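You operate a simulated robot arm through the tools that you are given. There is no shell and no other tool. Be economical: measure what you need, move in short steps, check, and stop when the job is done.

You are at the controls of a simulated two-armed robot. One attempt, no reset.

TASK
Shut the drive marked HELD in the wire cage and latch the door.

It is judged by the outcome, as a careful person would: the job done as asked, and still so three seconds after it is handed in. It fails if anything else is knocked over, pushed out of place, dropped, spilled or broken.

THE ROBOT
Two 6-joint arms with two-finger parallel grippers on one trunk, on a base that drives. Base frame: it is fixed to the floor where the robot stands at the start and does not move with it; the origin is under the middle of the robot, x ahead of it, y to its left, z up. Lengths are in m, angles in degrees, forces in N, time in s.
The left shoulder is at the start at [-0.102, 0.177, 0.758], the right one opposite. With the tool pointing down near the work surface each hand reaches from about 0.1 to 0.7 m from the robot's upright axis, wherever it stands, measured 20 degrees to its own side. Places, roughly: blue drive [0, -1.5, 1]; brake lever [-0.4, -1.7, 0.9]; cage door [0.7, -0.1, 0.9]; cage knob [0.4, 0, 0.9]; trolley bar [0.2, -2.1, 1.2]; trolley bolt [0, -1.3, 0.8]; wire cage [0.8, 0.1, 0.7]. Payload 1.57 kg a hand.
The tool frame of a hand sits at the grasp point between the pads (the TCP): z along the fingers, y along the line on which they close. The tips reach 0.03 m beyond it. Largest opening 0.08 m; finger width 0.017, thickness 0.012; the body of the gripper, 0.04 by 0.082 m, starts 0.08 m behind the TCP.
Orientation is told as [roll, pitch, yaw] about the base's x, y, z axes, in that order, counted from this pose: with the fingers straight down and closing along the base's y, the tool's x points along the base's -x, its y along +y and its z along -z.

THE INTERFACE
- The arms move only by the tool play_rows. It takes "left_rows", "right_rows" or both (then of equal length, played together; a hand with none holds still); each is one flat list of numbers, 7 for each row, row after row: the turn, a rotation vector about the base's x, y, z in degrees, then the shift along the base's x, y, z in m, then the finger opening in m, from 0 to 0.08. In form: [wx, wy, wz, x, y, z, jaw, wx, wy, wz, x, y, z, jaw, ...]. A call has 1 to 8 rows; each row shifts and turns the commanded pose from where the row before left it. Rows are played at 5 a second. More than 0.05 m and 8.6 degrees between two rows, or a gripper value outside its range, and nothing of the call is played. A pose out of reach is approached as far as the arm can. The call stops where the force on the tool passes 40 N (or 10 N more than at its start, if that is more) or the arm is blocked; 0.2 s more then pass. The fingers move at their own pace (about 0.072 m/s each) and stop on an object; they squeeze with about 37 N. The grip force told is the motor's: it shows also when the fingers shut on nothing. Time passes only in rows, and 0.2 s behind the last, so rows that do not move let the fingers close. It gives the time, the measured TCP pose, the force on the tool (base axes), the opening and the grip force at its end, in the units of the frame above (readings bear some noise), with the torque about the TCP (base axes, N m) and any sound that the robot's microphone picked up, and new pictures: "pictures" is both (left out), scene, wrist or none (wrist: the cameras of the hands that moved).
- Cameras (640 x 400 px; columns grow to the right, rows downward): "scene" is now at [0.0397, -0.0166, 1.4802]; the picture's right is [-0.22, -0.98, 0.00], its down [-0.71, 0.16, -0.68] and it looks along [0.67, -0.15, -0.73] (base axes); focal length 251 px, centre (320, 200). "left" rides on the left gripper at [0.072, 0.007, -0.122] in its tool frame; the picture's right is [-0.09, 1.00, 0.00], its down [-0.84, -0.08, -0.54] and it looks along [-0.54, -0.05, 0.84] (tool axes); focal length 238 px, centre (320, 200). "right" rides on the right gripper at [0.072, -0.007, -0.122] in its tool frame; the picture's right is [0.09, 1.00, 0.00], its down [-0.84, 0.08, -0.54] and it looks along [-0.54, 0.05, 0.84] (tool axes); focal length 238 px, centre (320, 200). There is no depth. A picture from a camera that has moved, and an enlarged one, comes with that camera's place and axes in the base frame and with its lens.
- slide_trunk(by): slides the trunk up (or, below 0, down) by that many m; the arms and the scene camera ride with it, the base frame stays. It gives what a move gives, with no picture.
- steer(legs): drives the robot by 1 to 6 legs, each [ahead, left, turn to the left] in m, m and degrees, along the robot's own axes; the way and the turn of a leg run together, so that a leg with both is an arc; at most 1.5 m and 180 degrees a leg. The arms and the cameras ride along, it lands a little off, and it stops where it bumps. It gives what a move gives, and a new picture of the scene camera.
- pan_tilt(pan, tilt): turns the head with the scene camera to pan (to the left, within 143 degrees either way) and tilt (down, from -29 to 69), counted from straight ahead of the robot. It gives what a move gives, and a new picture of the scene camera.
- close_up(camera, box): a new picture of the part [left, top, right, bottom] of that camera's present view, enlarged. The clock stands still meanwhile.
- job_done(): hands the job in; it is judged then, once.

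Work in short steps. Places have to be worked out from the pictures, the camera data and where the tool is seen: move nearer, look again, correct. Check each grasp and each placing, and mend what went wrong. You have 120 turns and 260 pictures in all, those below and enlarged ones among them. Open the grippers and draw the arms clear of the work before you hand the job in, unless the task says otherwise; then end with one line.

The tools are called after ">>>" as a command line: name --argument value ..., lists and objects as JSON in quotes. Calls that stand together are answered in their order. play_rows: Moves the arms, as the interface text tells. Its arguments: {"type":"object","properties":{"left_rows":{"type":"array","items":{"type":"number"}},"right_rows":{"type":"array","items":{"type":"number"}},"pictures":{"type":"string","enum":["both","scene","wrist","none"]}},"required":[]} The other tools are called the same way: slide_trunk (by) slides the trunk up or down; steer (legs) drives the base; pan_tilt (pan, tilt) turns the head that bears the scene camera; close_up (camera, box) takes an enlarged picture of a part of a camera's view; job_done () hands the job in.

At the start:

```text
clock: 0.0
left_position: [0.4125, 0.0353, 1.1547]
left_tool_rot: [0.0, 0.0, 0.0]
left_contact_force: [-0.5, 0.0, 0.1]
left_ft_torque: [0.0, -0.05, -0.02]
left_grip_width: 0.0801
left_grasp_force: 0.0
right_position: [0.3359, -0.3809, 1.1369]
right_tool_rot: [0.0, 0.0, 0.0]
right_contact_force: [0.6, 0.2, -0.8]
right_ft_torque: [0.02, -0.02, -0.02]
right_grip_width: 0.0801
right_grasp_force: 0.0
trunk travel left (down, up): [-0.2, 0.128]
robot x, y, heading: [-0.0019, 0.0057, -0.3]
head pan, tilt: [-12.7, 46.9]
```

scene: 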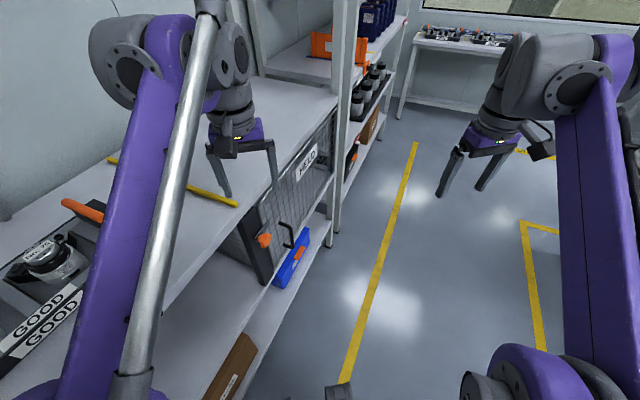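
right: 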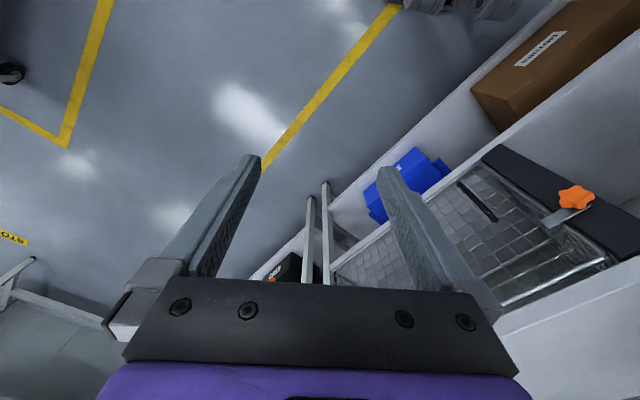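
left: 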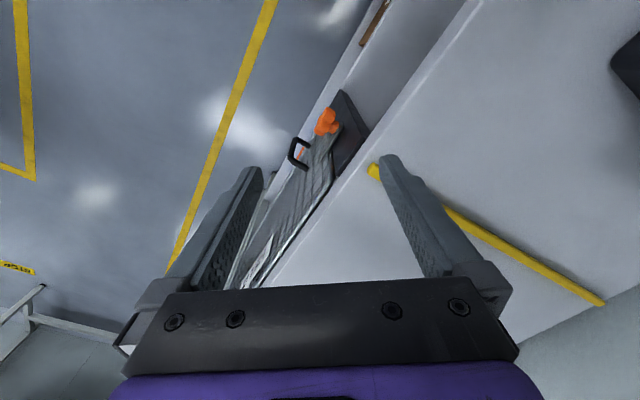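

I'll look around first: the trolley to the right, and the cage in close-up.

>>> pan_tilt --pan -90 --tilt 30

>>> close_up --camera "left" --box '[220, 60, 420, 185]'

>>> close_up --camera "right" --box '[340, 120, 640, 307]'

```text
clock: 1.5
left_position: [0.4124, 0.0342, 1.1544]
left_tool_rot: [0.0, 0.0, 0.1]
left_contact_force: [0.0, 0.1, 0.7]
left_ft_torque: [-0.03, 0.03, -0.02]
left_grip_width: 0.0802
left_grasp_force: 0.1
right_position: [0.3369, -0.382, 1.1373]
right_tool_rot: [-0.1, 0.0, 0.0]
right_contact_force: [0.2, 0.0, -0.1]
right_ft_torque: [-0.03, -0.01, -0.01]
right_grip_width: 0.08
right_grasp_force: 0.2
trunk travel left (down, up): [-0.2, 0.128]
robot x, y, heading: [0.0005, -0.0027, 0.3]
head pan, tilt: [-90.0, 30.0]
camera scene: at [-0.0381, -0.0895, 1.5054], right [-1.0, 0.0, 0.0], down [0.0, 0.5, -0.87], along [0.0, -0.87, -0.5], focal length 251 px, centre (320, 200)
```

scene: 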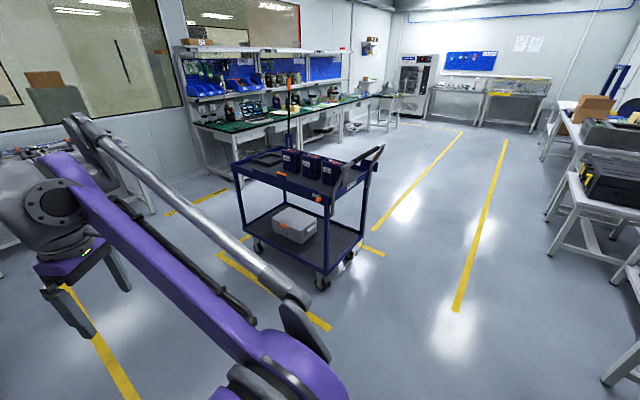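

```text
3.20 times, centred on (320, 122) of left
camera zoom: at [0.3412, 0.04, 1.2779], right [0.09, 1.0, 0.0], down [0.84, -0.08, 0.54], along [0.54, -0.05, -0.84], focal length 763 px, centre (320, 448)
```

zoom: 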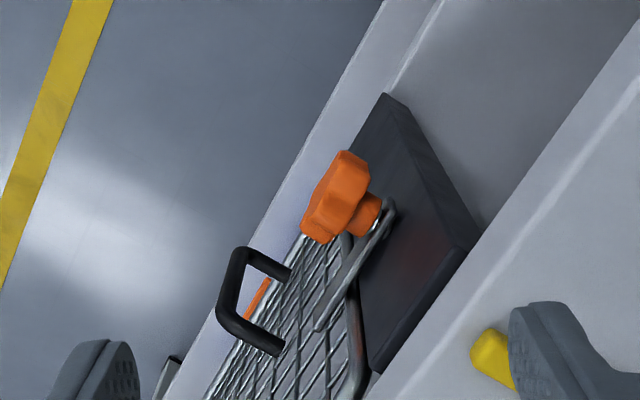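

```text
2.13 times, centred on (490, 214) of right
camera zoom: at [0.264, -0.3866, 1.2591], right [-0.09, 1.0, 0.0], down [0.84, 0.08, 0.54], along [0.54, 0.05, -0.84], focal length 508 px, centre (-43, 171)
```

zoom: 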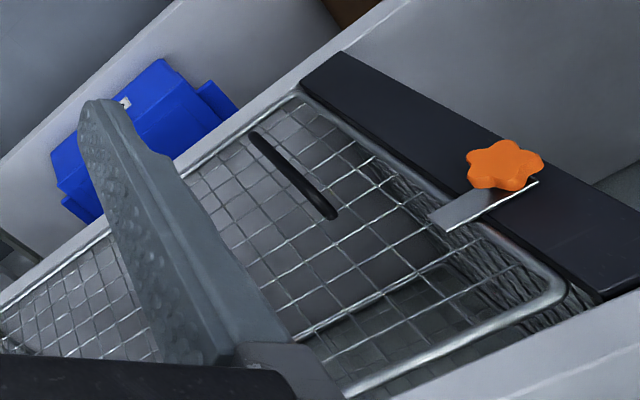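

The trolley holds several blue drives; I zoom in to read their labels.

>>> close_up --camera "scene" --box '[220, 130, 400, 242]'

>>> close_up --camera "scene" --box '[270, 145, 350, 195]'

>>> pan_tilt --pan -30 --tilt 35

>>> pan_tilt --pan 30 --tilt 40

```text
3.56 times, centred on (310, 186) of scene
camera zoom: at [-0.0381, -0.0895, 1.5054], right [-1.0, 0.0, 0.0], down [0.0, 0.5, -0.87], along [0.0, -0.87, -0.5], focal length 894 px, centre (356, 250)
```

zoom: 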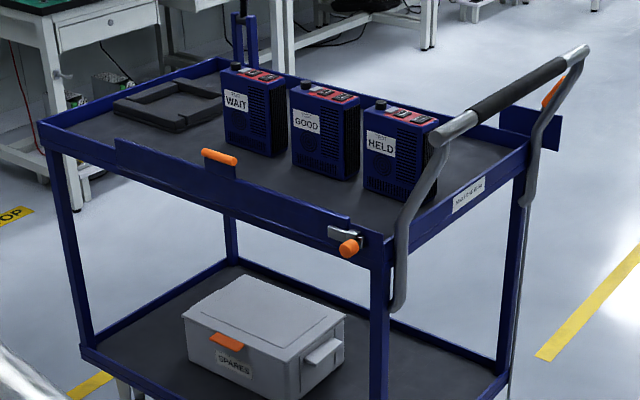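

```text
8.00 times, centred on (310, 170) of scene
camera zoom: at [-0.0381, -0.0895, 1.5054], right [-1.0, 0.0, 0.0], down [0.0, 0.5, -0.87], along [0.0, -0.87, -0.5], focal length 2012 px, centre (400, 440)
```

zoom: 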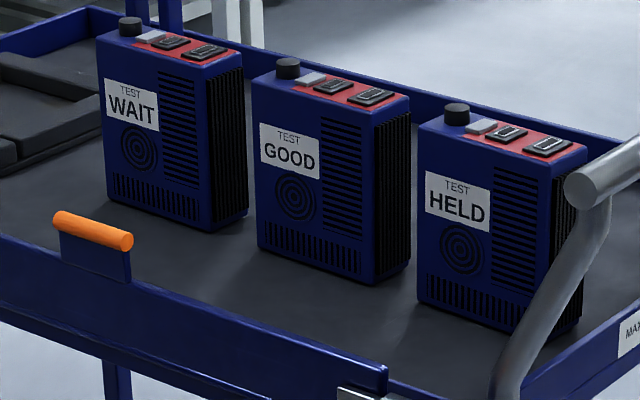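

```text
clock: 2.8
left_position: [0.4121, 0.034, 1.1543]
left_tool_rot: [-0.1, 0.0, -0.1]
left_contact_force: [-0.2, -0.2, -0.4]
left_ft_torque: [0.03, 0.01, 0.04]
left_grip_width: 0.0802
left_grasp_force: 0.0
right_position: [0.3358, -0.3803, 1.1382]
right_tool_rot: [0.0, 0.0, 0.0]
right_contact_force: [0.5, 0.9, -0.2]
right_ft_torque: [0.03, -0.03, 0.0]
right_grip_width: 0.0801
right_grasp_force: 0.1
trunk travel left (down, up): [-0.2, 0.128]
robot x, y, heading: [-0.0018, 0.0017, 0.1]
head pan, tilt: [-30.0, 35.0]
camera scene: at [0.0381, -0.0432, 1.4976], right [-0.5, -0.87, 0.0], down [-0.5, 0.29, -0.82], along [0.71, -0.41, -0.57], focal length 251 px, centre (320, 200)
```

scene: 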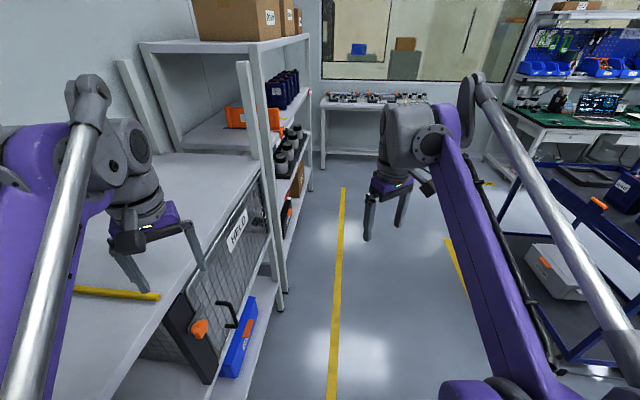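

```text
clock: 4.1
left_position: [0.4126, 0.034, 1.1541]
left_tool_rot: [0.0, 0.0, 0.0]
left_contact_force: [-0.4, -0.1, -0.3]
left_ft_torque: [0.01, 0.01, 0.02]
left_grip_width: 0.0802
left_grasp_force: 0.0
right_position: [0.3358, -0.3808, 1.1375]
right_tool_rot: [0.0, 0.0, 0.0]
right_contact_force: [0.1, 0.4, -0.8]
right_ft_torque: [-0.03, 0.0, -0.01]
right_grip_width: 0.0803
right_grasp_force: 0.1
trunk travel left (down, up): [-0.2, 0.128]
robot x, y, heading: [-0.0012, 0.0017, 0.1]
head pan, tilt: [30.0, 40.0]
camera scene: at [0.0355, 0.0434, 1.49], right [0.5, -0.87, 0.0], down [-0.56, -0.32, -0.77], along [0.66, 0.38, -0.64], focal length 251 px, centre (320, 200)
```

scene: 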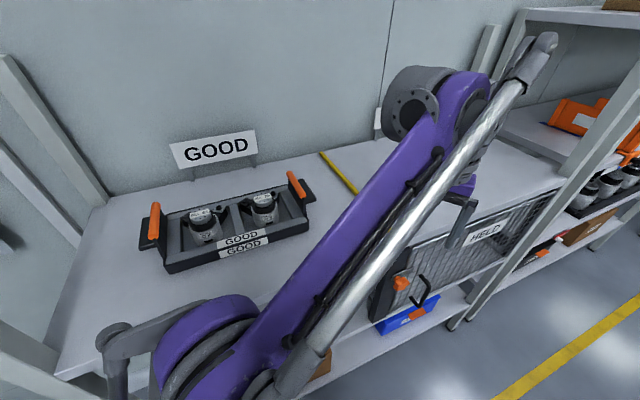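

The HELD drive is the one nearest the trolley handle. The cage is under the bench, whose front runs at about -37°; I drive back to face the cage squarely and look.

>>> steer --legs '[[0.05, -0.5, 0], [0, 0, 53]]'

>>> pan_tilt --pan -10 --tilt 50

```text
clock: 11.3
left_position: [0.273, -0.1484, 1.1549]
left_tool_rot: [-0.1, 0.0, 52.7]
left_contact_force: [-0.3, -0.3, 0.1]
left_ft_torque: [-0.01, 0.02, 0.01]
left_grip_width: 0.0799
left_grasp_force: 0.0
right_position: [0.5573, -0.4601, 1.1373]
right_tool_rot: [0.0, -0.1, 52.8]
right_contact_force: [0.3, 0.3, 0.1]
right_ft_torque: [0.02, 0.03, 0.02]
right_grip_width: 0.0799
right_grasp_force: 0.1
trunk travel left (down, up): [-0.2, 0.128]
robot x, y, heading: [0.0473, -0.4976, 52.5]
head pan, tilt: [30.0, 40.0]
camera scene: at [0.0383, -0.4424, 1.49], right [0.99, -0.13, 0.0], down [-0.08, -0.64, -0.77], along [0.1, 0.76, -0.64], focal length 251 px, centre (320, 200)
```

scene: 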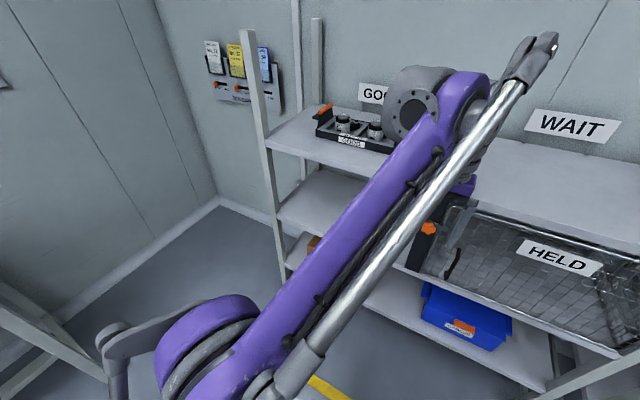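

```text
clock: 12.4
left_position: [0.2722, -0.1486, 1.1551]
left_tool_rot: [0.0, 0.0, 52.7]
left_contact_force: [0.3, -0.8, 1.0]
left_ft_torque: [-0.02, -0.03, 0.0]
left_grip_width: 0.08
left_grasp_force: 0.0
right_position: [0.5571, -0.4597, 1.1374]
right_tool_rot: [0.1, 0.0, 52.9]
right_contact_force: [0.0, -0.1, -0.3]
right_ft_torque: [0.02, -0.01, -0.03]
right_grip_width: 0.0798
right_grasp_force: 0.1
trunk travel left (down, up): [-0.2, 0.128]
robot x, y, heading: [0.0493, -0.5001, 52.8]
head pan, tilt: [-10.0, 50.0]
camera scene: at [0.084, -0.4744, 1.4759], right [0.68, -0.73, 0.0], down [-0.56, -0.52, -0.64], along [0.47, 0.44, -0.77], focal length 251 px, centre (320, 200)
```

scene: 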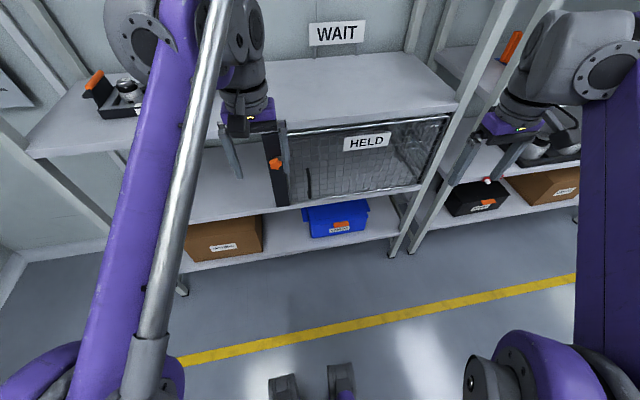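

Now the cage is in plain view; I enlarge it to study latch, handle and hinge.

>>> close_up --camera "scene" --box '[230, 90, 470, 240]'

>>> close_up --camera "scene" --box '[255, 130, 335, 210]'

>>> close_up --camera "right" --box '[0, 0, 640, 400]'

```text
2.67 times, centred on (350, 165) of scene
camera zoom: at [0.084, -0.4744, 1.4759], right [0.68, -0.73, 0.0], down [-0.56, -0.52, -0.64], along [0.47, 0.44, -0.77], focal length 670 px, centre (240, 293)
```

zoom: 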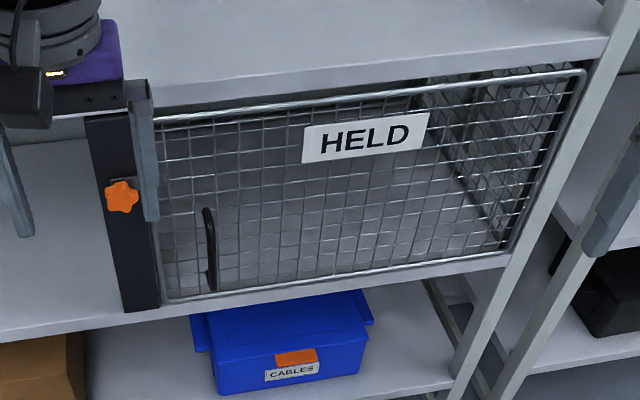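

```text
5.00 times, centred on (295, 170) of scene
camera zoom: at [0.084, -0.4744, 1.4759], right [0.68, -0.73, 0.0], down [-0.56, -0.52, -0.64], along [0.47, 0.44, -0.77], focal length 1257 px, centre (445, 350)
```

zoom: 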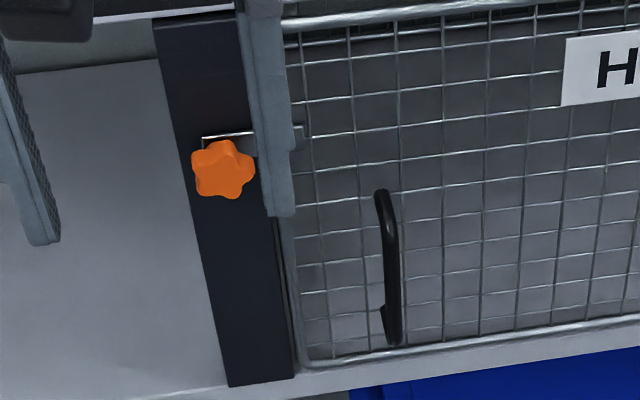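

```text
1.00 times, centred on (320, 200) of right (not enlarged: the box is as wide or as high as the picture)
camera zoom: at [0.5188, -0.5205, 1.2591], right [-0.85, 0.53, 0.0], down [0.44, 0.71, 0.54], along [0.29, 0.46, -0.84], focal length 238 px, centre (320, 200)
```

zoom: 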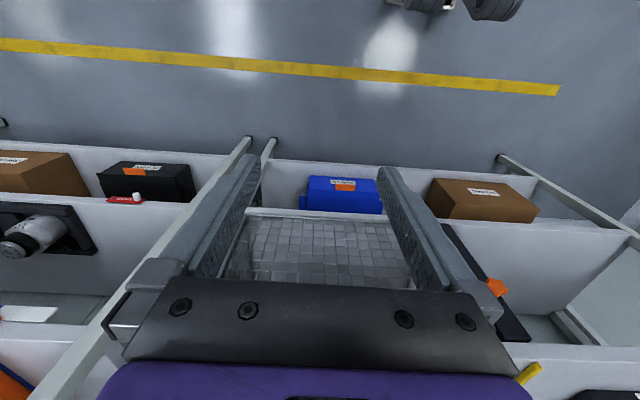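

Latch: orange knob at about (0.42, 0.03, 0.95) on the cage post, with a plate reaching over the door; the handle is right of it, hinges at the far right. I turn the left hand to point horizontally at the cage while lowering it.

>>> play_rows --left_rows '[6.56, -4.92, 0, 0.004, 0.0056, -0.018, 0.08, 6.56, -4.92, 0, 0.004, 0.0056, -0.018, 0.08, 6.56, -4.92, 0, 0.004, 0.0056, -0.018, 0.08, 6.56, -4.92, 0, 0.004, 0.0056, -0.018, 0.08, 6.56, -4.92, 0, 0.004, 0.0056, -0.018, 0.08, 6.56, -4.92, 0, 0.004, 0.0056, -0.018, 0.08, 6.56, -4.92, 0, 0.004, 0.0056, -0.018, 0.08, 6.56, -4.92, 0, 0.004, 0.0056, -0.018, 0.08]' --pictures "none"

>>> play_rows --left_rows '[6.56, -4.92, 0, 0.004, 0.0056, -0.018, 0.08, 6.56, -4.92, 0, 0.004, 0.0056, -0.018, 0.08, 6.56, -4.92, 0, 0.004, 0.0056, -0.018, 0.08]'

```text
clock: 14.2
left_position: [0.3054, -0.1029, 1.0122]
left_tool_rot: [0.8, -65.7, 52.3]
left_contact_force: [0.4, -0.3, 0.5]
left_ft_torque: [0.02, 0.0, -0.05]
left_grip_width: 0.0798
left_grasp_force: 0.1
right_position: [0.5568, -0.4606, 1.1362]
right_tool_rot: [-0.1, 0.1, 52.7]
right_contact_force: [0.3, -0.2, -0.6]
right_ft_torque: [-0.01, 0.03, 0.01]
right_grip_width: 0.0799
right_grasp_force: 0.1
trunk travel left (down, up): [-0.2, 0.128]
robot x, y, heading: [0.0515, -0.4956, 52.7]
head pan, tilt: [-10.0, 50.0]
```

```text
clock: 15.0
left_position: [0.3171, -0.0858, 0.9576]
left_tool_rot: [117.8, -89.6, -64.6]
left_contact_force: [1.0, -0.2, 0.0]
left_ft_torque: [-0.01, -0.05, -0.01]
left_grip_width: 0.0802
left_grasp_force: 0.1
right_position: [0.5581, -0.4583, 1.1373]
right_tool_rot: [0.0, 0.0, 52.9]
right_contact_force: [0.5, -0.2, -0.3]
right_ft_torque: [0.03, 0.03, -0.02]
right_grip_width: 0.08
right_grasp_force: 0.0
trunk travel left (down, up): [-0.2, 0.128]
robot x, y, heading: [0.0501, -0.5007, 52.6]
head pan, tilt: [-10.0, 50.0]
camera scene: at [0.0851, -0.4736, 1.4758], right [0.68, -0.73, 0.0], down [-0.56, -0.52, -0.64], along [0.47, 0.44, -0.77], focal length 251 px, centre (320, 200)
camera left: at [0.2398, -0.1796, 0.8859], right [-0.8, 0.6, 0.1], down [-0.26, -0.49, 0.83], along [0.55, 0.64, 0.54], focal length 238 px, centre (320, 200)
```

scene: 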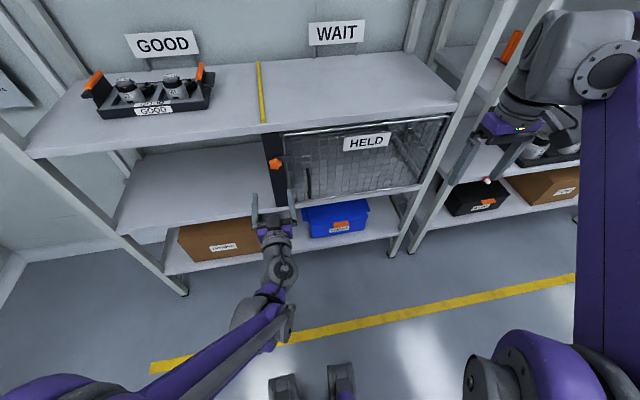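
left: 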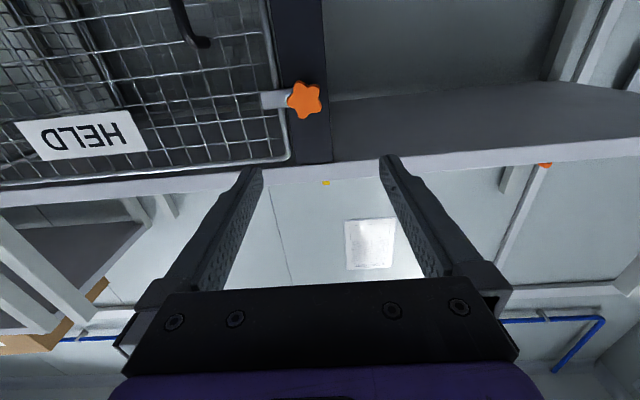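

The wrist view puts the knob at about (0.422, 0.031, 0.942). I roll the left hand so the jaws close vertically (clear of the plate) and approach to about 9 cm short of it.

>>> play_rows --left_rows '[-4.92, -6.56, 0, 0.0047, 0.0042, -0.0015, 0.08, -4.92, -6.56, 0, 0.0047, 0.0042, -0.0015, 0.08, -4.92, -6.56, 0, 0.0047, 0.0042, -0.0015, 0.08, -4.92, -6.56, 0, 0.0047, 0.0042, -0.0015, 0.08, -4.92, -6.56, 0, 0.0047, 0.0042, -0.0015, 0.08, -4.92, -6.56, 0, 0.0047, 0.0042, -0.0015, 0.08, -4.92, -6.56, 0, 0.0047, 0.0042, -0.0015, 0.08, -4.92, -6.56, 0, 0.0047, 0.0042, -0.0015, 0.08]' --pictures "none"

>>> play_rows --left_rows '[-4.92, -6.56, 0, 0.0047, 0.0042, -0.0015, 0.08, -4.92, -6.56, 0, 0.0047, 0.0042, -0.0015, 0.08, -4.92, -6.56, 0, 0.0047, 0.0042, -0.0015, 0.08]'

>>> close_up --camera "scene" --box '[230, 110, 350, 230]'

```text
clock: 16.8
left_position: [0.3618, -0.0651, 0.946]
left_tool_rot: [-88.4, -25.5, 143.3]
left_contact_force: [-0.2, -0.2, -0.1]
left_ft_torque: [0.01, 0.01, -0.01]
left_grip_width: 0.0799
left_grasp_force: 0.0
left hand out of reach, approached as far as the arm can: row 8
right_position: [0.5575, -0.4609, 1.1377]
right_tool_rot: [0.0, -0.1, 52.8]
right_contact_force: [-1.1, 0.0, -0.1]
right_ft_torque: [0.05, 0.0, 0.01]
right_grip_width: 0.0801
right_grasp_force: 0.0
trunk travel left (down, up): [-0.2, 0.128]
robot x, y, heading: [0.0516, -0.4974, 52.7]
head pan, tilt: [-10.0, 50.0]
```

```text
clock: 17.6
left_position: [0.3875, -0.0748, 0.9426]
left_tool_rot: [-78.7, -6.0, 141.8]
left_contact_force: [-0.5, 0.1, 0.9]
left_ft_torque: [-0.04, 0.0, 0.01]
left_grip_width: 0.0797
left_grasp_force: 0.1
left hand out of reach, approached as far as the arm can: row 1, 2, 3
right_position: [0.5583, -0.4597, 1.138]
right_tool_rot: [0.0, -0.1, 52.8]
right_contact_force: [0.3, 0.0, 0.3]
right_ft_torque: [-0.02, 0.0, 0.03]
right_grip_width: 0.0801
right_grasp_force: 0.1
trunk travel left (down, up): [-0.2, 0.128]
robot x, y, heading: [0.0506, -0.4942, 52.6]
head pan, tilt: [-10.0, 50.0]
camera scene: at [0.084, -0.4744, 1.4759], right [0.68, -0.73, 0.0], down [-0.56, -0.52, -0.64], along [0.47, 0.44, -0.77], focal length 251 px, centre (320, 200)
camera left: at [0.3717, -0.2167, 0.954], right [-0.27, -0.03, -0.96], down [-0.96, 0.1, 0.27], along [0.08, 0.99, -0.06], focal length 238 px, centre (320, 200)
```

scene: 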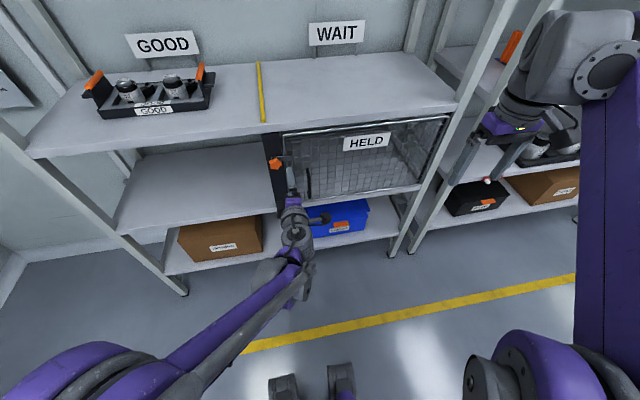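
left: 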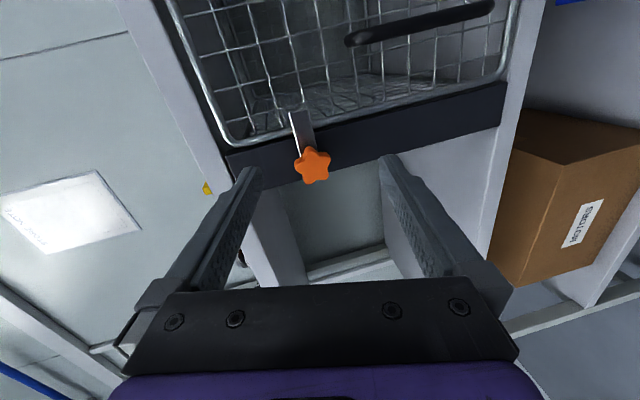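

```text
3.33 times, centred on (290, 170) of scene
camera zoom: at [0.084, -0.4744, 1.4759], right [0.68, -0.73, 0.0], down [-0.56, -0.52, -0.64], along [0.47, 0.44, -0.77], focal length 838 px, centre (420, 300)
```

zoom: 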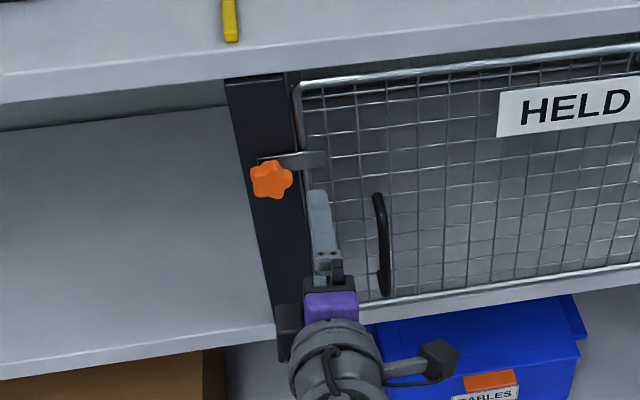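

The roll is limited near −80°, so I'll grip at about −45° instead and turn from there; rolling back.

>>> play_rows --left_rows '[4.92, 6.56, 0, 0, 0, 0, 0.08, 4.92, 6.56, 0, 0, 0, 0, 0.08, 4.92, 6.56, 0, 0, 0, 0, 0.08, 4.92, 6.56, 0, 0, 0, 0, 0.08, 4.92, 6.56, 0, 0, 0, 0, 0.08]' --pictures "wrist"

```text
clock: 18.8
left_position: [0.3874, -0.077, 0.9427]
left_tool_rot: [-77.6, -47.2, 141.3]
left_contact_force: [-0.2, 0.0, -1.4]
left_ft_torque: [0.03, 0.01, 0.01]
left_grip_width: 0.08
left_grasp_force: 0.0
right_position: [0.5575, -0.4604, 1.1375]
right_tool_rot: [0.1, 0.0, 52.7]
right_contact_force: [0.9, 0.9, 0.0]
right_ft_torque: [0.0, 0.02, -0.04]
right_grip_width: 0.08
right_grasp_force: 0.0
trunk travel left (down, up): [-0.2, 0.128]
robot x, y, heading: [0.0508, -0.4959, 52.5]
head pan, tilt: [-10.0, 50.0]
camera left: at [0.363, -0.2113, 0.9057], right [-0.74, 0.32, -0.59], down [-0.65, -0.13, 0.74], along [0.16, 0.94, 0.31], focal length 238 px, centre (320, 200)
```

left: 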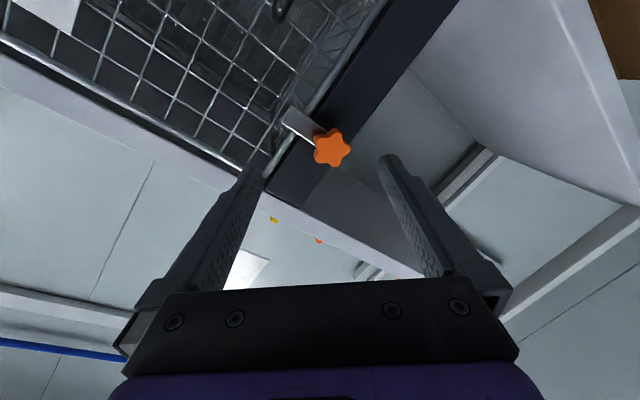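

Now I correct the tilt so the fingers point straight at the cage, and line up with the knob.

>>> play_rows --left_rows '[3.2, -2.4, -3.7, -0.003, 0.0148, -0.0015, 0.08, 3.2, -2.4, -3.7, -0.003, 0.0148, -0.0015, 0.08, 0, 0, 0, -0.003, 0.0148, -0.0015, 0.08]' --pictures "wrist"

>>> close_up --camera "scene" --box '[240, 130, 320, 210]'

```text
clock: 19.6
left_position: [0.3785, -0.0315, 0.9394]
left_tool_rot: [-89.3, -47.2, 142.5]
left_contact_force: [-0.5, 0.3, 0.3]
left_ft_torque: [0.0, -0.03, 0.0]
left_grip_width: 0.0798
left_grasp_force: 0.0
right_position: [0.5569, -0.4599, 1.1375]
right_tool_rot: [0.0, 0.0, 52.8]
right_contact_force: [0.3, 0.8, -0.2]
right_ft_torque: [0.0, 0.01, 0.03]
right_grip_width: 0.08
right_grasp_force: 0.1
trunk travel left (down, up): [-0.2, 0.128]
robot x, y, heading: [0.0517, -0.4975, 52.8]
head pan, tilt: [-10.0, 50.0]
camera left: at [0.3411, -0.1571, 0.8834], right [-0.64, 0.47, -0.61], down [-0.73, -0.12, 0.67], along [0.24, 0.87, 0.42], focal length 238 px, centre (320, 200)
```

left: 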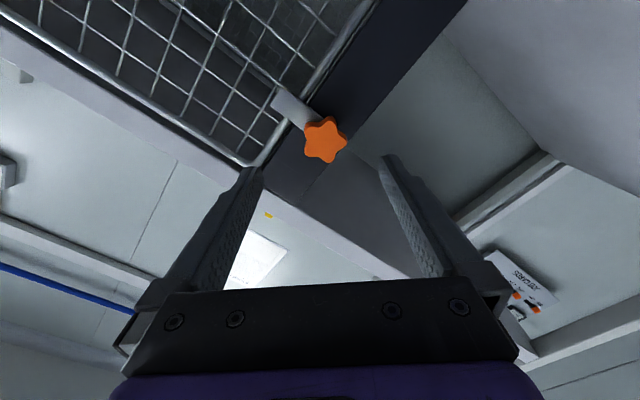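

```text
5.00 times, centred on (280, 170) of scene
camera zoom: at [0.084, -0.4743, 1.4759], right [0.68, -0.73, 0.0], down [-0.56, -0.52, -0.64], along [0.47, 0.44, -0.77], focal length 1257 px, centre (520, 350)
```

zoom: 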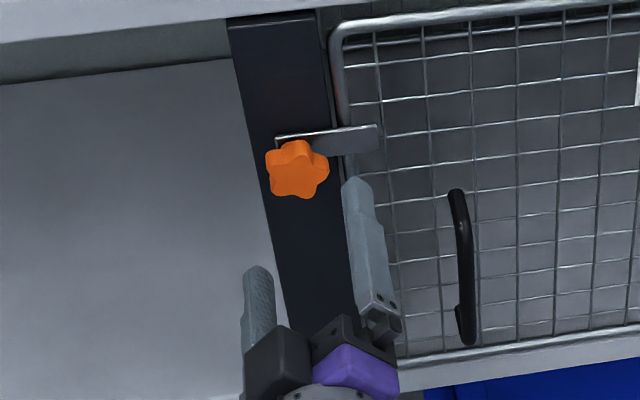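

The hand is aligned (s, z within a few mm). I advance 6.5 cm so the pads straddle the knob.

>>> play_rows --left_rows '[0, 0, 0, 0.012, 0.0164, -0.0006, 0.08, 0, 0, 0, 0.01, 0.0134, -0.0006, 0.08, 0, 0, 0, 0.01, 0.0134, -0.0006, 0.08, 0, 0, 0, 0.006, 0.008, 0, 0.08]' --pictures "wrist"

>>> close_up --camera "scene" --box '[240, 130, 320, 210]'

```text
clock: 20.6
left_position: [0.4166, 0.0189, 0.9365]
left_tool_rot: [-89.3, -47.3, 142.5]
left_contact_force: [0.0, -0.1, 0.9]
left_ft_torque: [0.03, -0.02, 0.0]
left_grip_width: 0.0799
left_grasp_force: 0.0
right_position: [0.5563, -0.46, 1.1378]
right_tool_rot: [0.0, -0.1, 52.8]
right_contact_force: [-0.2, 0.4, 0.3]
right_ft_torque: [0.0, 0.02, -0.03]
right_grip_width: 0.0801
right_grasp_force: 0.0
trunk travel left (down, up): [-0.2, 0.128]
robot x, y, heading: [0.0502, -0.4992, 52.8]
head pan, tilt: [-10.0, 50.0]
camera left: at [0.379, -0.1062, 0.882], right [-0.64, 0.47, -0.61], down [-0.73, -0.12, 0.67], along [0.24, 0.87, 0.42], focal length 238 px, centre (320, 200)
```

left: 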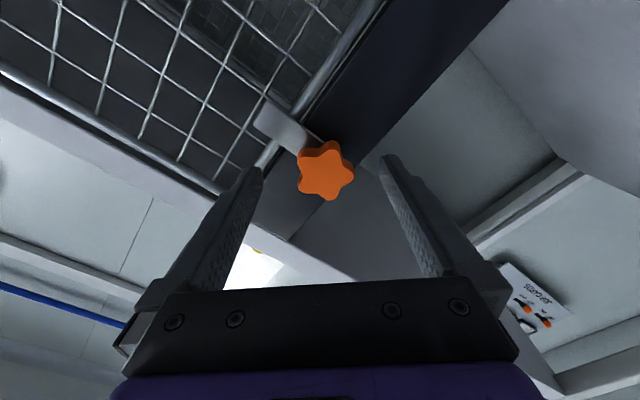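

```text
5.00 times, centred on (280, 170) of scene
camera zoom: at [0.0841, -0.4744, 1.4759], right [0.68, -0.73, 0.0], down [-0.56, -0.52, -0.64], along [0.47, 0.44, -0.77], focal length 1257 px, centre (520, 350)
```

zoom: 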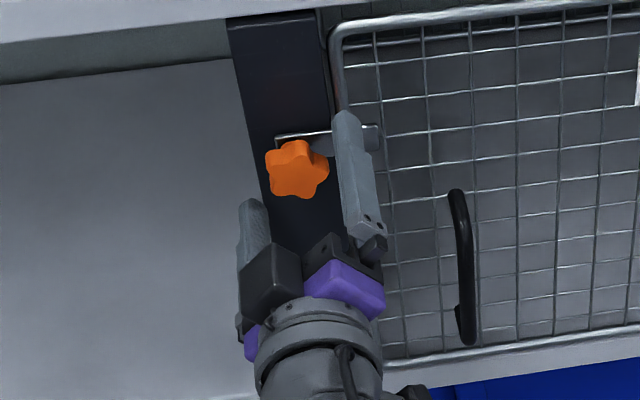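

Triangulation puts the knob's face at n≈0.297, TCP is at 0.265; I advance 2.5 cm more and close.

>>> play_rows --left_rows '[0, 0, 0, 0.006, 0.008, 0, 0.08, 0, 0, 0, 0.006, 0.008, 0, 0.08, 0, 0, 0, 0.003, 0.004, 0, 0.08]' --pictures "wrist"

>>> close_up --camera "scene" --box '[240, 130, 320, 210]'

```text
clock: 21.4
left_position: [0.4318, 0.0367, 0.9388]
left_tool_rot: [-89.4, -47.1, 142.5]
left_contact_force: [-19.5, -24.0, -12.7]
left_ft_torque: [-1.19, 0.5, 0.93]
left_grip_width: 0.0801
left_grasp_force: 0.2
right_position: [0.5541, -0.4622, 1.1374]
right_tool_rot: [0.0, -0.2, 52.9]
right_contact_force: [0.3, -0.4, -0.2]
right_ft_torque: [0.02, -0.01, 0.03]
right_grip_width: 0.0801
right_grasp_force: 0.1
trunk travel left (down, up): [-0.2, 0.128]
robot x, y, heading: [0.052, -0.5007, 53.0]
head pan, tilt: [-10.0, 50.0]
camera left: at [0.3927, -0.0884, 0.8819], right [-0.64, 0.47, -0.61], down [-0.73, -0.12, 0.67], along [0.24, 0.87, 0.42], focal length 238 px, centre (320, 200)
```

left: 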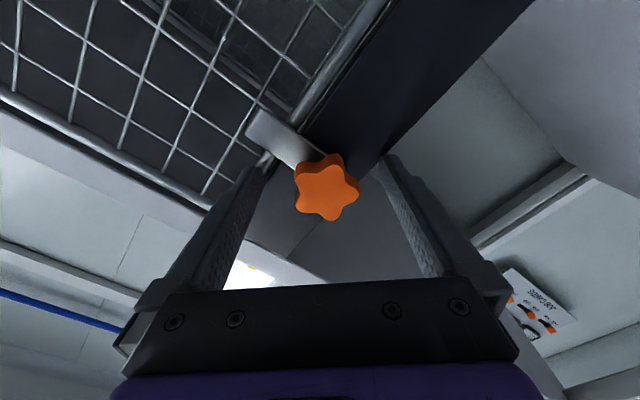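

```text
5.00 times, centred on (280, 170) of scene
camera zoom: at [0.0818, -0.4768, 1.4758], right [0.68, -0.73, 0.0], down [-0.56, -0.52, -0.64], along [0.47, 0.44, -0.76], focal length 1257 px, centre (520, 350)
```

zoom: 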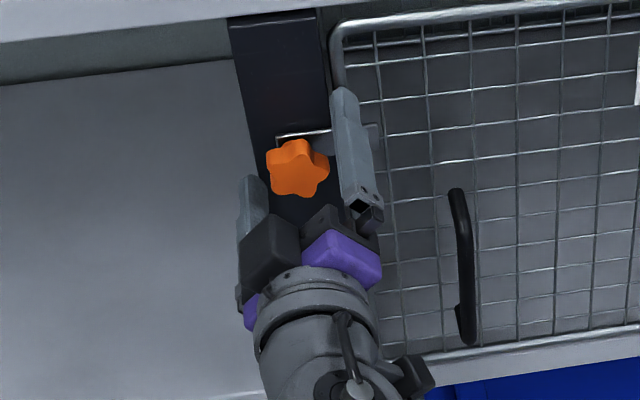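

The upper tip touches the plate; I back off 6 mm and close on the knob.

>>> play_rows --left_rows '[0, 0, 0, -0.0036, -0.0048, 0, 0.08, 0, 0, 0, 0, 0, 0, 0.03, 0, 0, 0, 0, 0, 0, 0.02, 0, 0, 0, 0, 0, 0, 0.02]' --pictures "wrist"

>>> close_up --camera "scene" --box '[240, 130, 320, 210]'

```text
clock: 22.4
left_position: [0.4281, 0.0337, 0.9364]
left_tool_rot: [-89.3, -47.1, 142.6]
left_contact_force: [-2.2, 3.5, 1.1]
left_ft_torque: [0.09, -1.23, -0.51]
left_grip_width: 0.0438
left_grasp_force: 43.0
right_position: [0.5563, -0.4606, 1.1364]
right_tool_rot: [0.0, 0.0, 52.8]
right_contact_force: [-0.5, -0.2, -0.8]
right_ft_torque: [0.02, 0.0, 0.03]
right_grip_width: 0.0799
right_grasp_force: 0.1
trunk travel left (down, up): [-0.2, 0.128]
robot x, y, heading: [0.0471, -0.4956, 52.8]
head pan, tilt: [-10.0, 50.0]
camera left: at [0.3905, -0.0909, 0.8819], right [-0.64, 0.47, -0.61], down [-0.73, -0.12, 0.67], along [0.24, 0.87, 0.42], focal length 238 px, centre (320, 200)
```

left: 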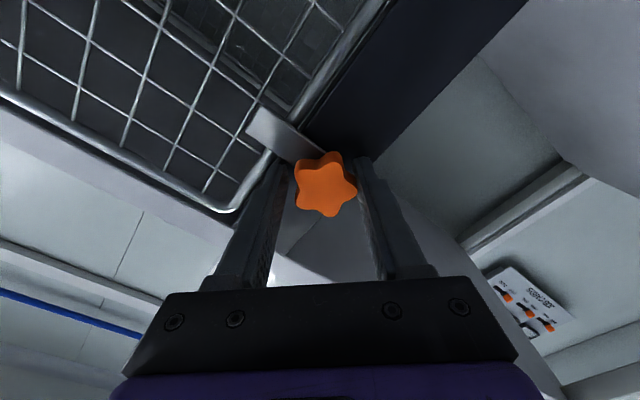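

```text
5.00 times, centred on (280, 170) of scene
camera zoom: at [0.0835, -0.4739, 1.4759], right [0.68, -0.73, 0.0], down [-0.56, -0.52, -0.64], along [0.47, 0.44, -0.77], focal length 1257 px, centre (520, 350)
```

zoom: 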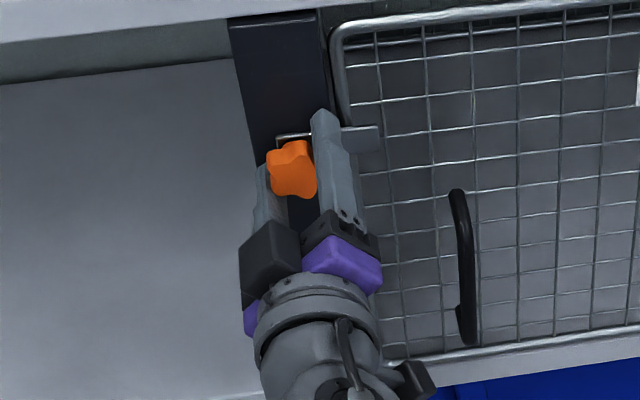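

Knob gripped. I turn it about the knob axis (plate downward), a first 33°.

>>> play_rows --left_rows '[4.92, 6.56, 0, 0, 0, 0, 0.02, 4.92, 6.56, 0, 0, 0, 0, 0.02, 4.92, 6.56, 0, 0, 0, 0, 0.02, 4.92, 6.56, 0, 0, 0, 0, 0.02]' --pictures "wrist"

>>> close_up --camera "scene" --box '[240, 130, 320, 210]'

```text
clock: 22.9
left_position: [0.4263, 0.0353, 0.9414]
left_tool_rot: [-90.0, -58.8, 143.6]
left_contact_force: [-1.9, -0.8, 19.4]
left_ft_torque: [0.17, -0.65, 0.09]
left_grip_width: 0.0447
left_grasp_force: 14.2
right_position: [0.5562, -0.4613, 1.1381]
right_tool_rot: [0.0, -0.2, 52.8]
right_contact_force: [0.4, 0.6, 0.2]
right_ft_torque: [0.0, 0.03, 0.01]
right_grip_width: 0.08
right_grasp_force: 0.2
trunk travel left (down, up): [-0.2, 0.128]
robot x, y, heading: [0.0498, -0.4937, 52.7]
head pan, tilt: [-10.0, 50.0]
stopped in row 2 (left hand): the force on the tool passed its limit at 57 N (the readings are from after the stop); the commanded pose is now the measured one
camera left: at [0.3804, -0.0827, 0.8776], right [-0.73, 0.53, -0.44], down [-0.62, -0.22, 0.76], along [0.31, 0.82, 0.49], focal length 238 px, centre (320, 200)
```

left: 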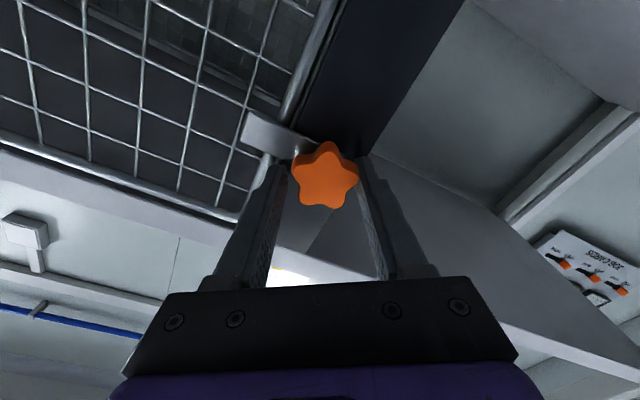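

```text
5.00 times, centred on (280, 170) of scene
camera zoom: at [0.0828, -0.4761, 1.4759], right [0.68, -0.73, 0.0], down [-0.56, -0.52, -0.64], along [0.47, 0.44, -0.77], focal length 1257 px, centre (520, 350)
```

zoom: 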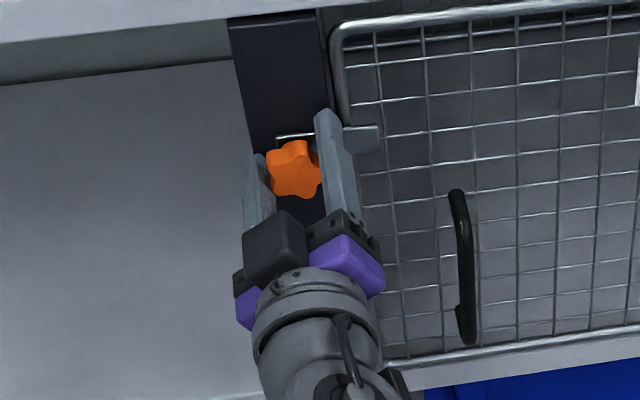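

It resists downward turn. I test the other way (plate upward) with the present grip.

>>> play_rows --left_rows '[-3, -4, 0, 0.0006, -0.0005, -0.0015, 0.02, -3, -4, 0, 0.0006, -0.0005, -0.0015, 0.02, -4.92, -6.56, 0, 0.0006, -0.0005, -0.0015, 0.02, -4.92, -6.56, 0, 0, 0, 0, 0.02, -4.92, -6.56, 0, 0, 0, 0, 0.02]' --pictures "wrist"

>>> close_up --camera "scene" --box '[240, 130, 320, 210]'

```text
clock: 24.1
left_position: [0.4318, 0.0296, 0.9326]
left_tool_rot: [-87.1, -26.5, 144.2]
left_contact_force: [-10.0, 11.5, -18.7]
left_ft_torque: [0.18, -0.89, -0.72]
left_grip_width: 0.0407
left_grasp_force: 40.2
left hand out of reach, approached as far as the arm can: row 4, 5
right_position: [0.5573, -0.4563, 1.1364]
right_tool_rot: [0.0, 0.1, 53.0]
right_contact_force: [-0.3, -0.9, -1.2]
right_ft_torque: [0.02, 0.04, 0.01]
right_grip_width: 0.08
right_grasp_force: 0.0
trunk travel left (down, up): [-0.2, 0.128]
robot x, y, heading: [0.0525, -0.4959, 53.1]
head pan, tilt: [-10.0, 50.0]
stopped in row 5 (left hand): the force on the tool passed its limit at 47 N (the readings are from after the stop); the commanded pose is now the measured one
camera left: at [0.4128, -0.1081, 0.9011], right [-0.46, 0.27, -0.85], down [-0.88, -0.03, 0.47], along [0.1, 0.96, 0.25], focal length 238 px, centre (320, 200)
```

left: 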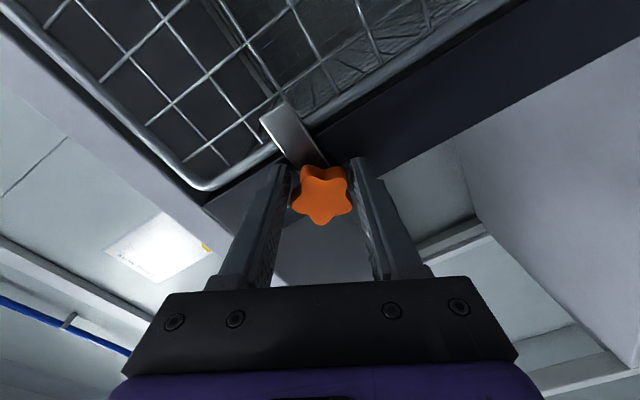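

```text
5.00 times, centred on (280, 170) of scene
camera zoom: at [0.0848, -0.4716, 1.4755], right [0.68, -0.73, 0.0], down [-0.56, -0.52, -0.64], along [0.47, 0.44, -0.77], focal length 1257 px, centre (520, 350)
```

zoom: 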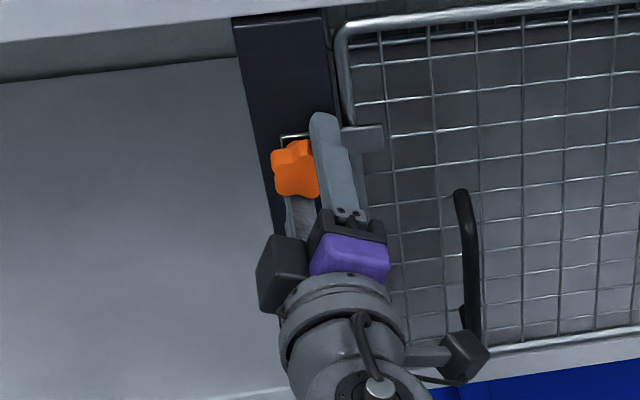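

Neither direction turned it freely. I release, back off, and inspect the latch closely with the wrist camera.

>>> play_rows --left_rows '[0, 0, 0, 0, 0, 0, 0.08, 0, 0, 0, 0, 0, 0, 0.08, 0, 0, 0, -0.012, -0.016, 0, 0.08, 0, 0, 0, -0.012, -0.016, 0, 0.08, 0, 0, 0, -0.018, -0.024, 0, 0.08, 4.92, 6.56, 0, -0.018, -0.024, 0, 0.08, 4.92, 6.56, 0, 0, 0, 0, 0.08, 4.92, 6.56, 0, 0, 0, 0, 0.08]' --pictures "wrist"

>>> close_up --camera "left" --box '[240, 70, 400, 170]'

>>> close_up --camera "scene" --box '[256, 140, 304, 180]'

```text
clock: 25.9
left_position: [0.3721, -0.0553, 0.9355]
left_tool_rot: [-87.9, -51.4, 144.3]
left_contact_force: [0.4, 0.5, -0.1]
left_ft_torque: [-0.04, -0.01, -0.03]
left_grip_width: 0.0799
left_grasp_force: 0.1
right_position: [0.5558, -0.4585, 1.1368]
right_tool_rot: [-0.1, 0.0, 52.9]
right_contact_force: [-0.9, 0.6, 1.6]
right_ft_torque: [0.01, 0.03, 0.0]
right_grip_width: 0.0801
right_grasp_force: 0.1
trunk travel left (down, up): [-0.2, 0.128]
robot x, y, heading: [0.0574, -0.4938, 53.2]
head pan, tilt: [-10.0, 50.0]
camera left: at [0.3375, -0.1806, 0.8788], right [-0.7, 0.46, -0.55], down [-0.68, -0.18, 0.72], along [0.23, 0.87, 0.43], focal length 238 px, centre (320, 200)
```

left: 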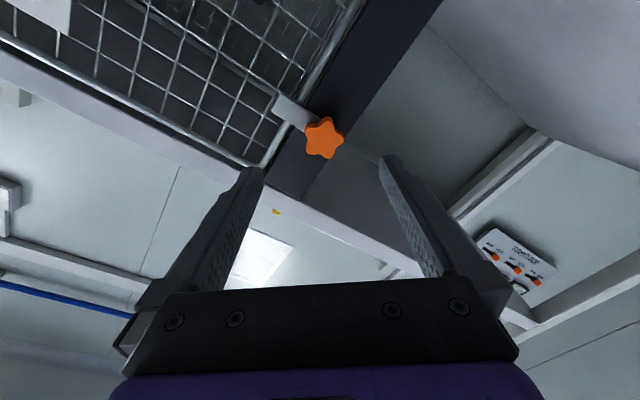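

```text
4.00 times, centred on (320, 120) of left
camera zoom: at [0.3375, -0.1806, 0.8788], right [-0.7, 0.46, -0.55], down [-0.68, -0.18, 0.72], along [0.23, 0.87, 0.43], focal length 953 px, centre (320, 520)
```

zoom: 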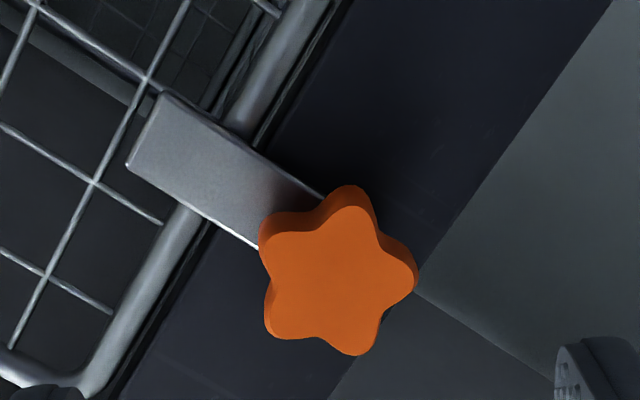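

```text
10.00 times, centred on (280, 160) of scene
camera zoom: at [0.0837, -0.4739, 1.4759], right [0.68, -0.73, 0.0], down [-0.56, -0.52, -0.64], along [0.47, 0.44, -0.77], focal length 2514 px, centre (720, 600)
```

zoom: 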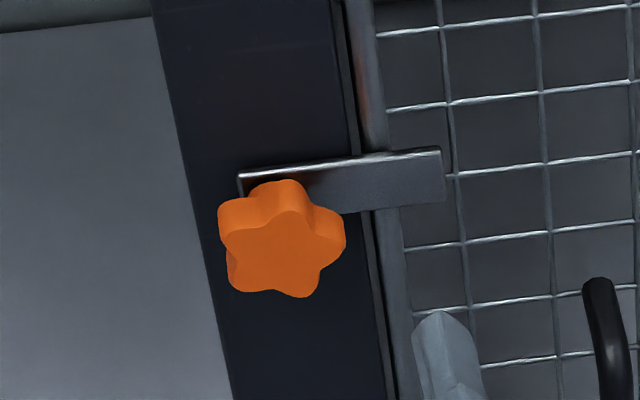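

The plate is a lever behind the knob on its axis. It needs more torque than the grip gives, so I'll push the lever's end with closed fingers; first, pose the closed hand just below the lever end.

>>> play_rows --left_rows '[6.2, 5.6, -2.8, 0.0089, 0.0038, -0.0045, 0.0, 4.92, 6.56, 0, 0.0089, 0.0038, -0.0045, 0.0, 4.92, 6.56, 0, 0.0089, 0.0038, -0.0045, 0.0, 4.92, 6.56, 0, 0.0089, 0.0038, -0.0045, 0.0, 4.92, 6.56, 0, 0.0089, 0.0038, -0.0045, 0.0, 4.92, 6.56, 0, 0.0089, 0.0038, -0.0045, 0.0]' --pictures "wrist"

>>> close_up --camera "scene" --box '[250, 130, 330, 210]'

```text
refused: row 1 steps farther than a row can; nothing moved
```

```text
5.00 times, centred on (290, 170) of scene
camera zoom: at [0.0837, -0.4739, 1.4759], right [0.68, -0.73, 0.0], down [-0.56, -0.52, -0.64], along [0.47, 0.44, -0.77], focal length 1257 px, centre (470, 350)
```

zoom: 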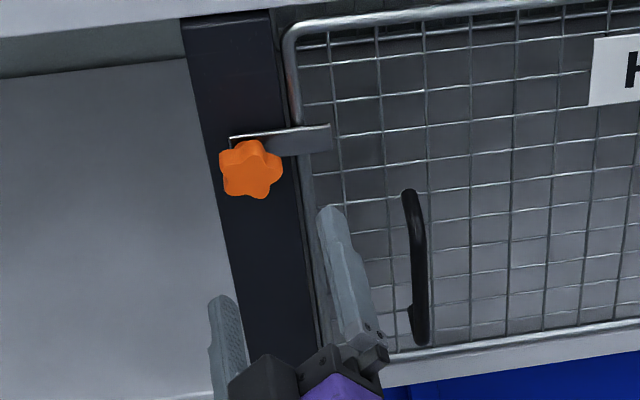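

Row 1 was too large; I split it and repeat.

>>> play_rows --left_rows '[1.3, -1, -2.8, 0, 0, 0, 0.0, 4.92, 6.56, 0, 0.0089, 0.0038, -0.0045, 0.0, 4.92, 6.56, 0, 0.0089, 0.0038, -0.0045, 0.0, 4.92, 6.56, 0, 0.0089, 0.0038, -0.0045, 0.0, 4.92, 6.56, 0, 0.0089, 0.0038, -0.0045, 0.0, 4.92, 6.56, 0, 0.0089, 0.0038, -0.0045, 0.0, 4.92, 6.56, 0, 0.0089, 0.0038, -0.0045, 0.0]' --pictures "wrist"

>>> close_up --camera "scene" --box '[250, 130, 330, 210]'

```text
clock: 27.5
left_position: [0.4297, -0.0306, 0.9085]
left_tool_rot: [91.1, -79.4, -38.2]
left_contact_force: [-0.2, 0.0, -0.1]
left_ft_torque: [0.03, 0.01, 0.01]
left_grip_width: 0.0
left_grasp_force: 21.2
right_position: [0.5558, -0.4582, 1.1382]
right_tool_rot: [0.0, 0.0, 52.9]
right_contact_force: [-0.5, 0.1, 0.7]
right_ft_torque: [0.02, 0.02, -0.05]
right_grip_width: 0.0801
right_grasp_force: 0.1
trunk travel left (down, up): [-0.2, 0.128]
robot x, y, heading: [0.0478, -0.4965, 53.0]
head pan, tilt: [-10.0, 50.0]
camera left: at [0.3398, -0.1168, 0.8392], right [-0.77, 0.58, 0.27], down [-0.14, -0.57, 0.81], along [0.62, 0.58, 0.52], focal length 238 px, centre (320, 200)
```

left: 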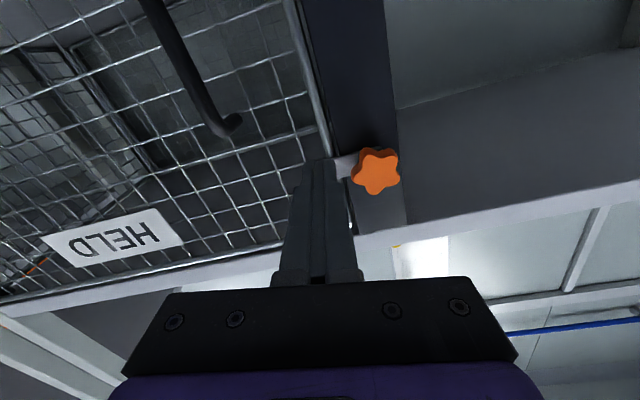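

```text
5.00 times, centred on (290, 170) of scene
camera zoom: at [0.0841, -0.4736, 1.4759], right [0.68, -0.73, 0.0], down [-0.56, -0.52, -0.64], along [0.47, 0.44, -0.77], focal length 1257 px, centre (470, 350)
```

zoom: 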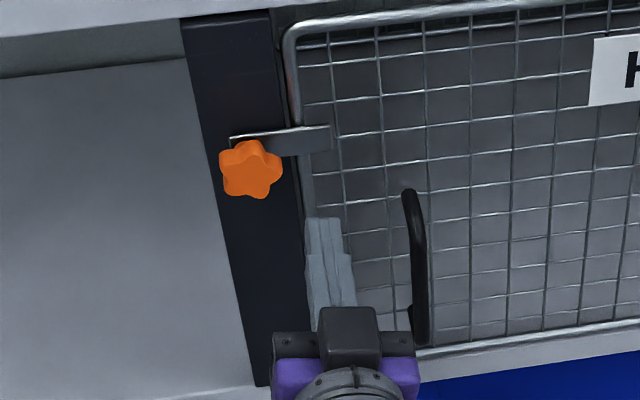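

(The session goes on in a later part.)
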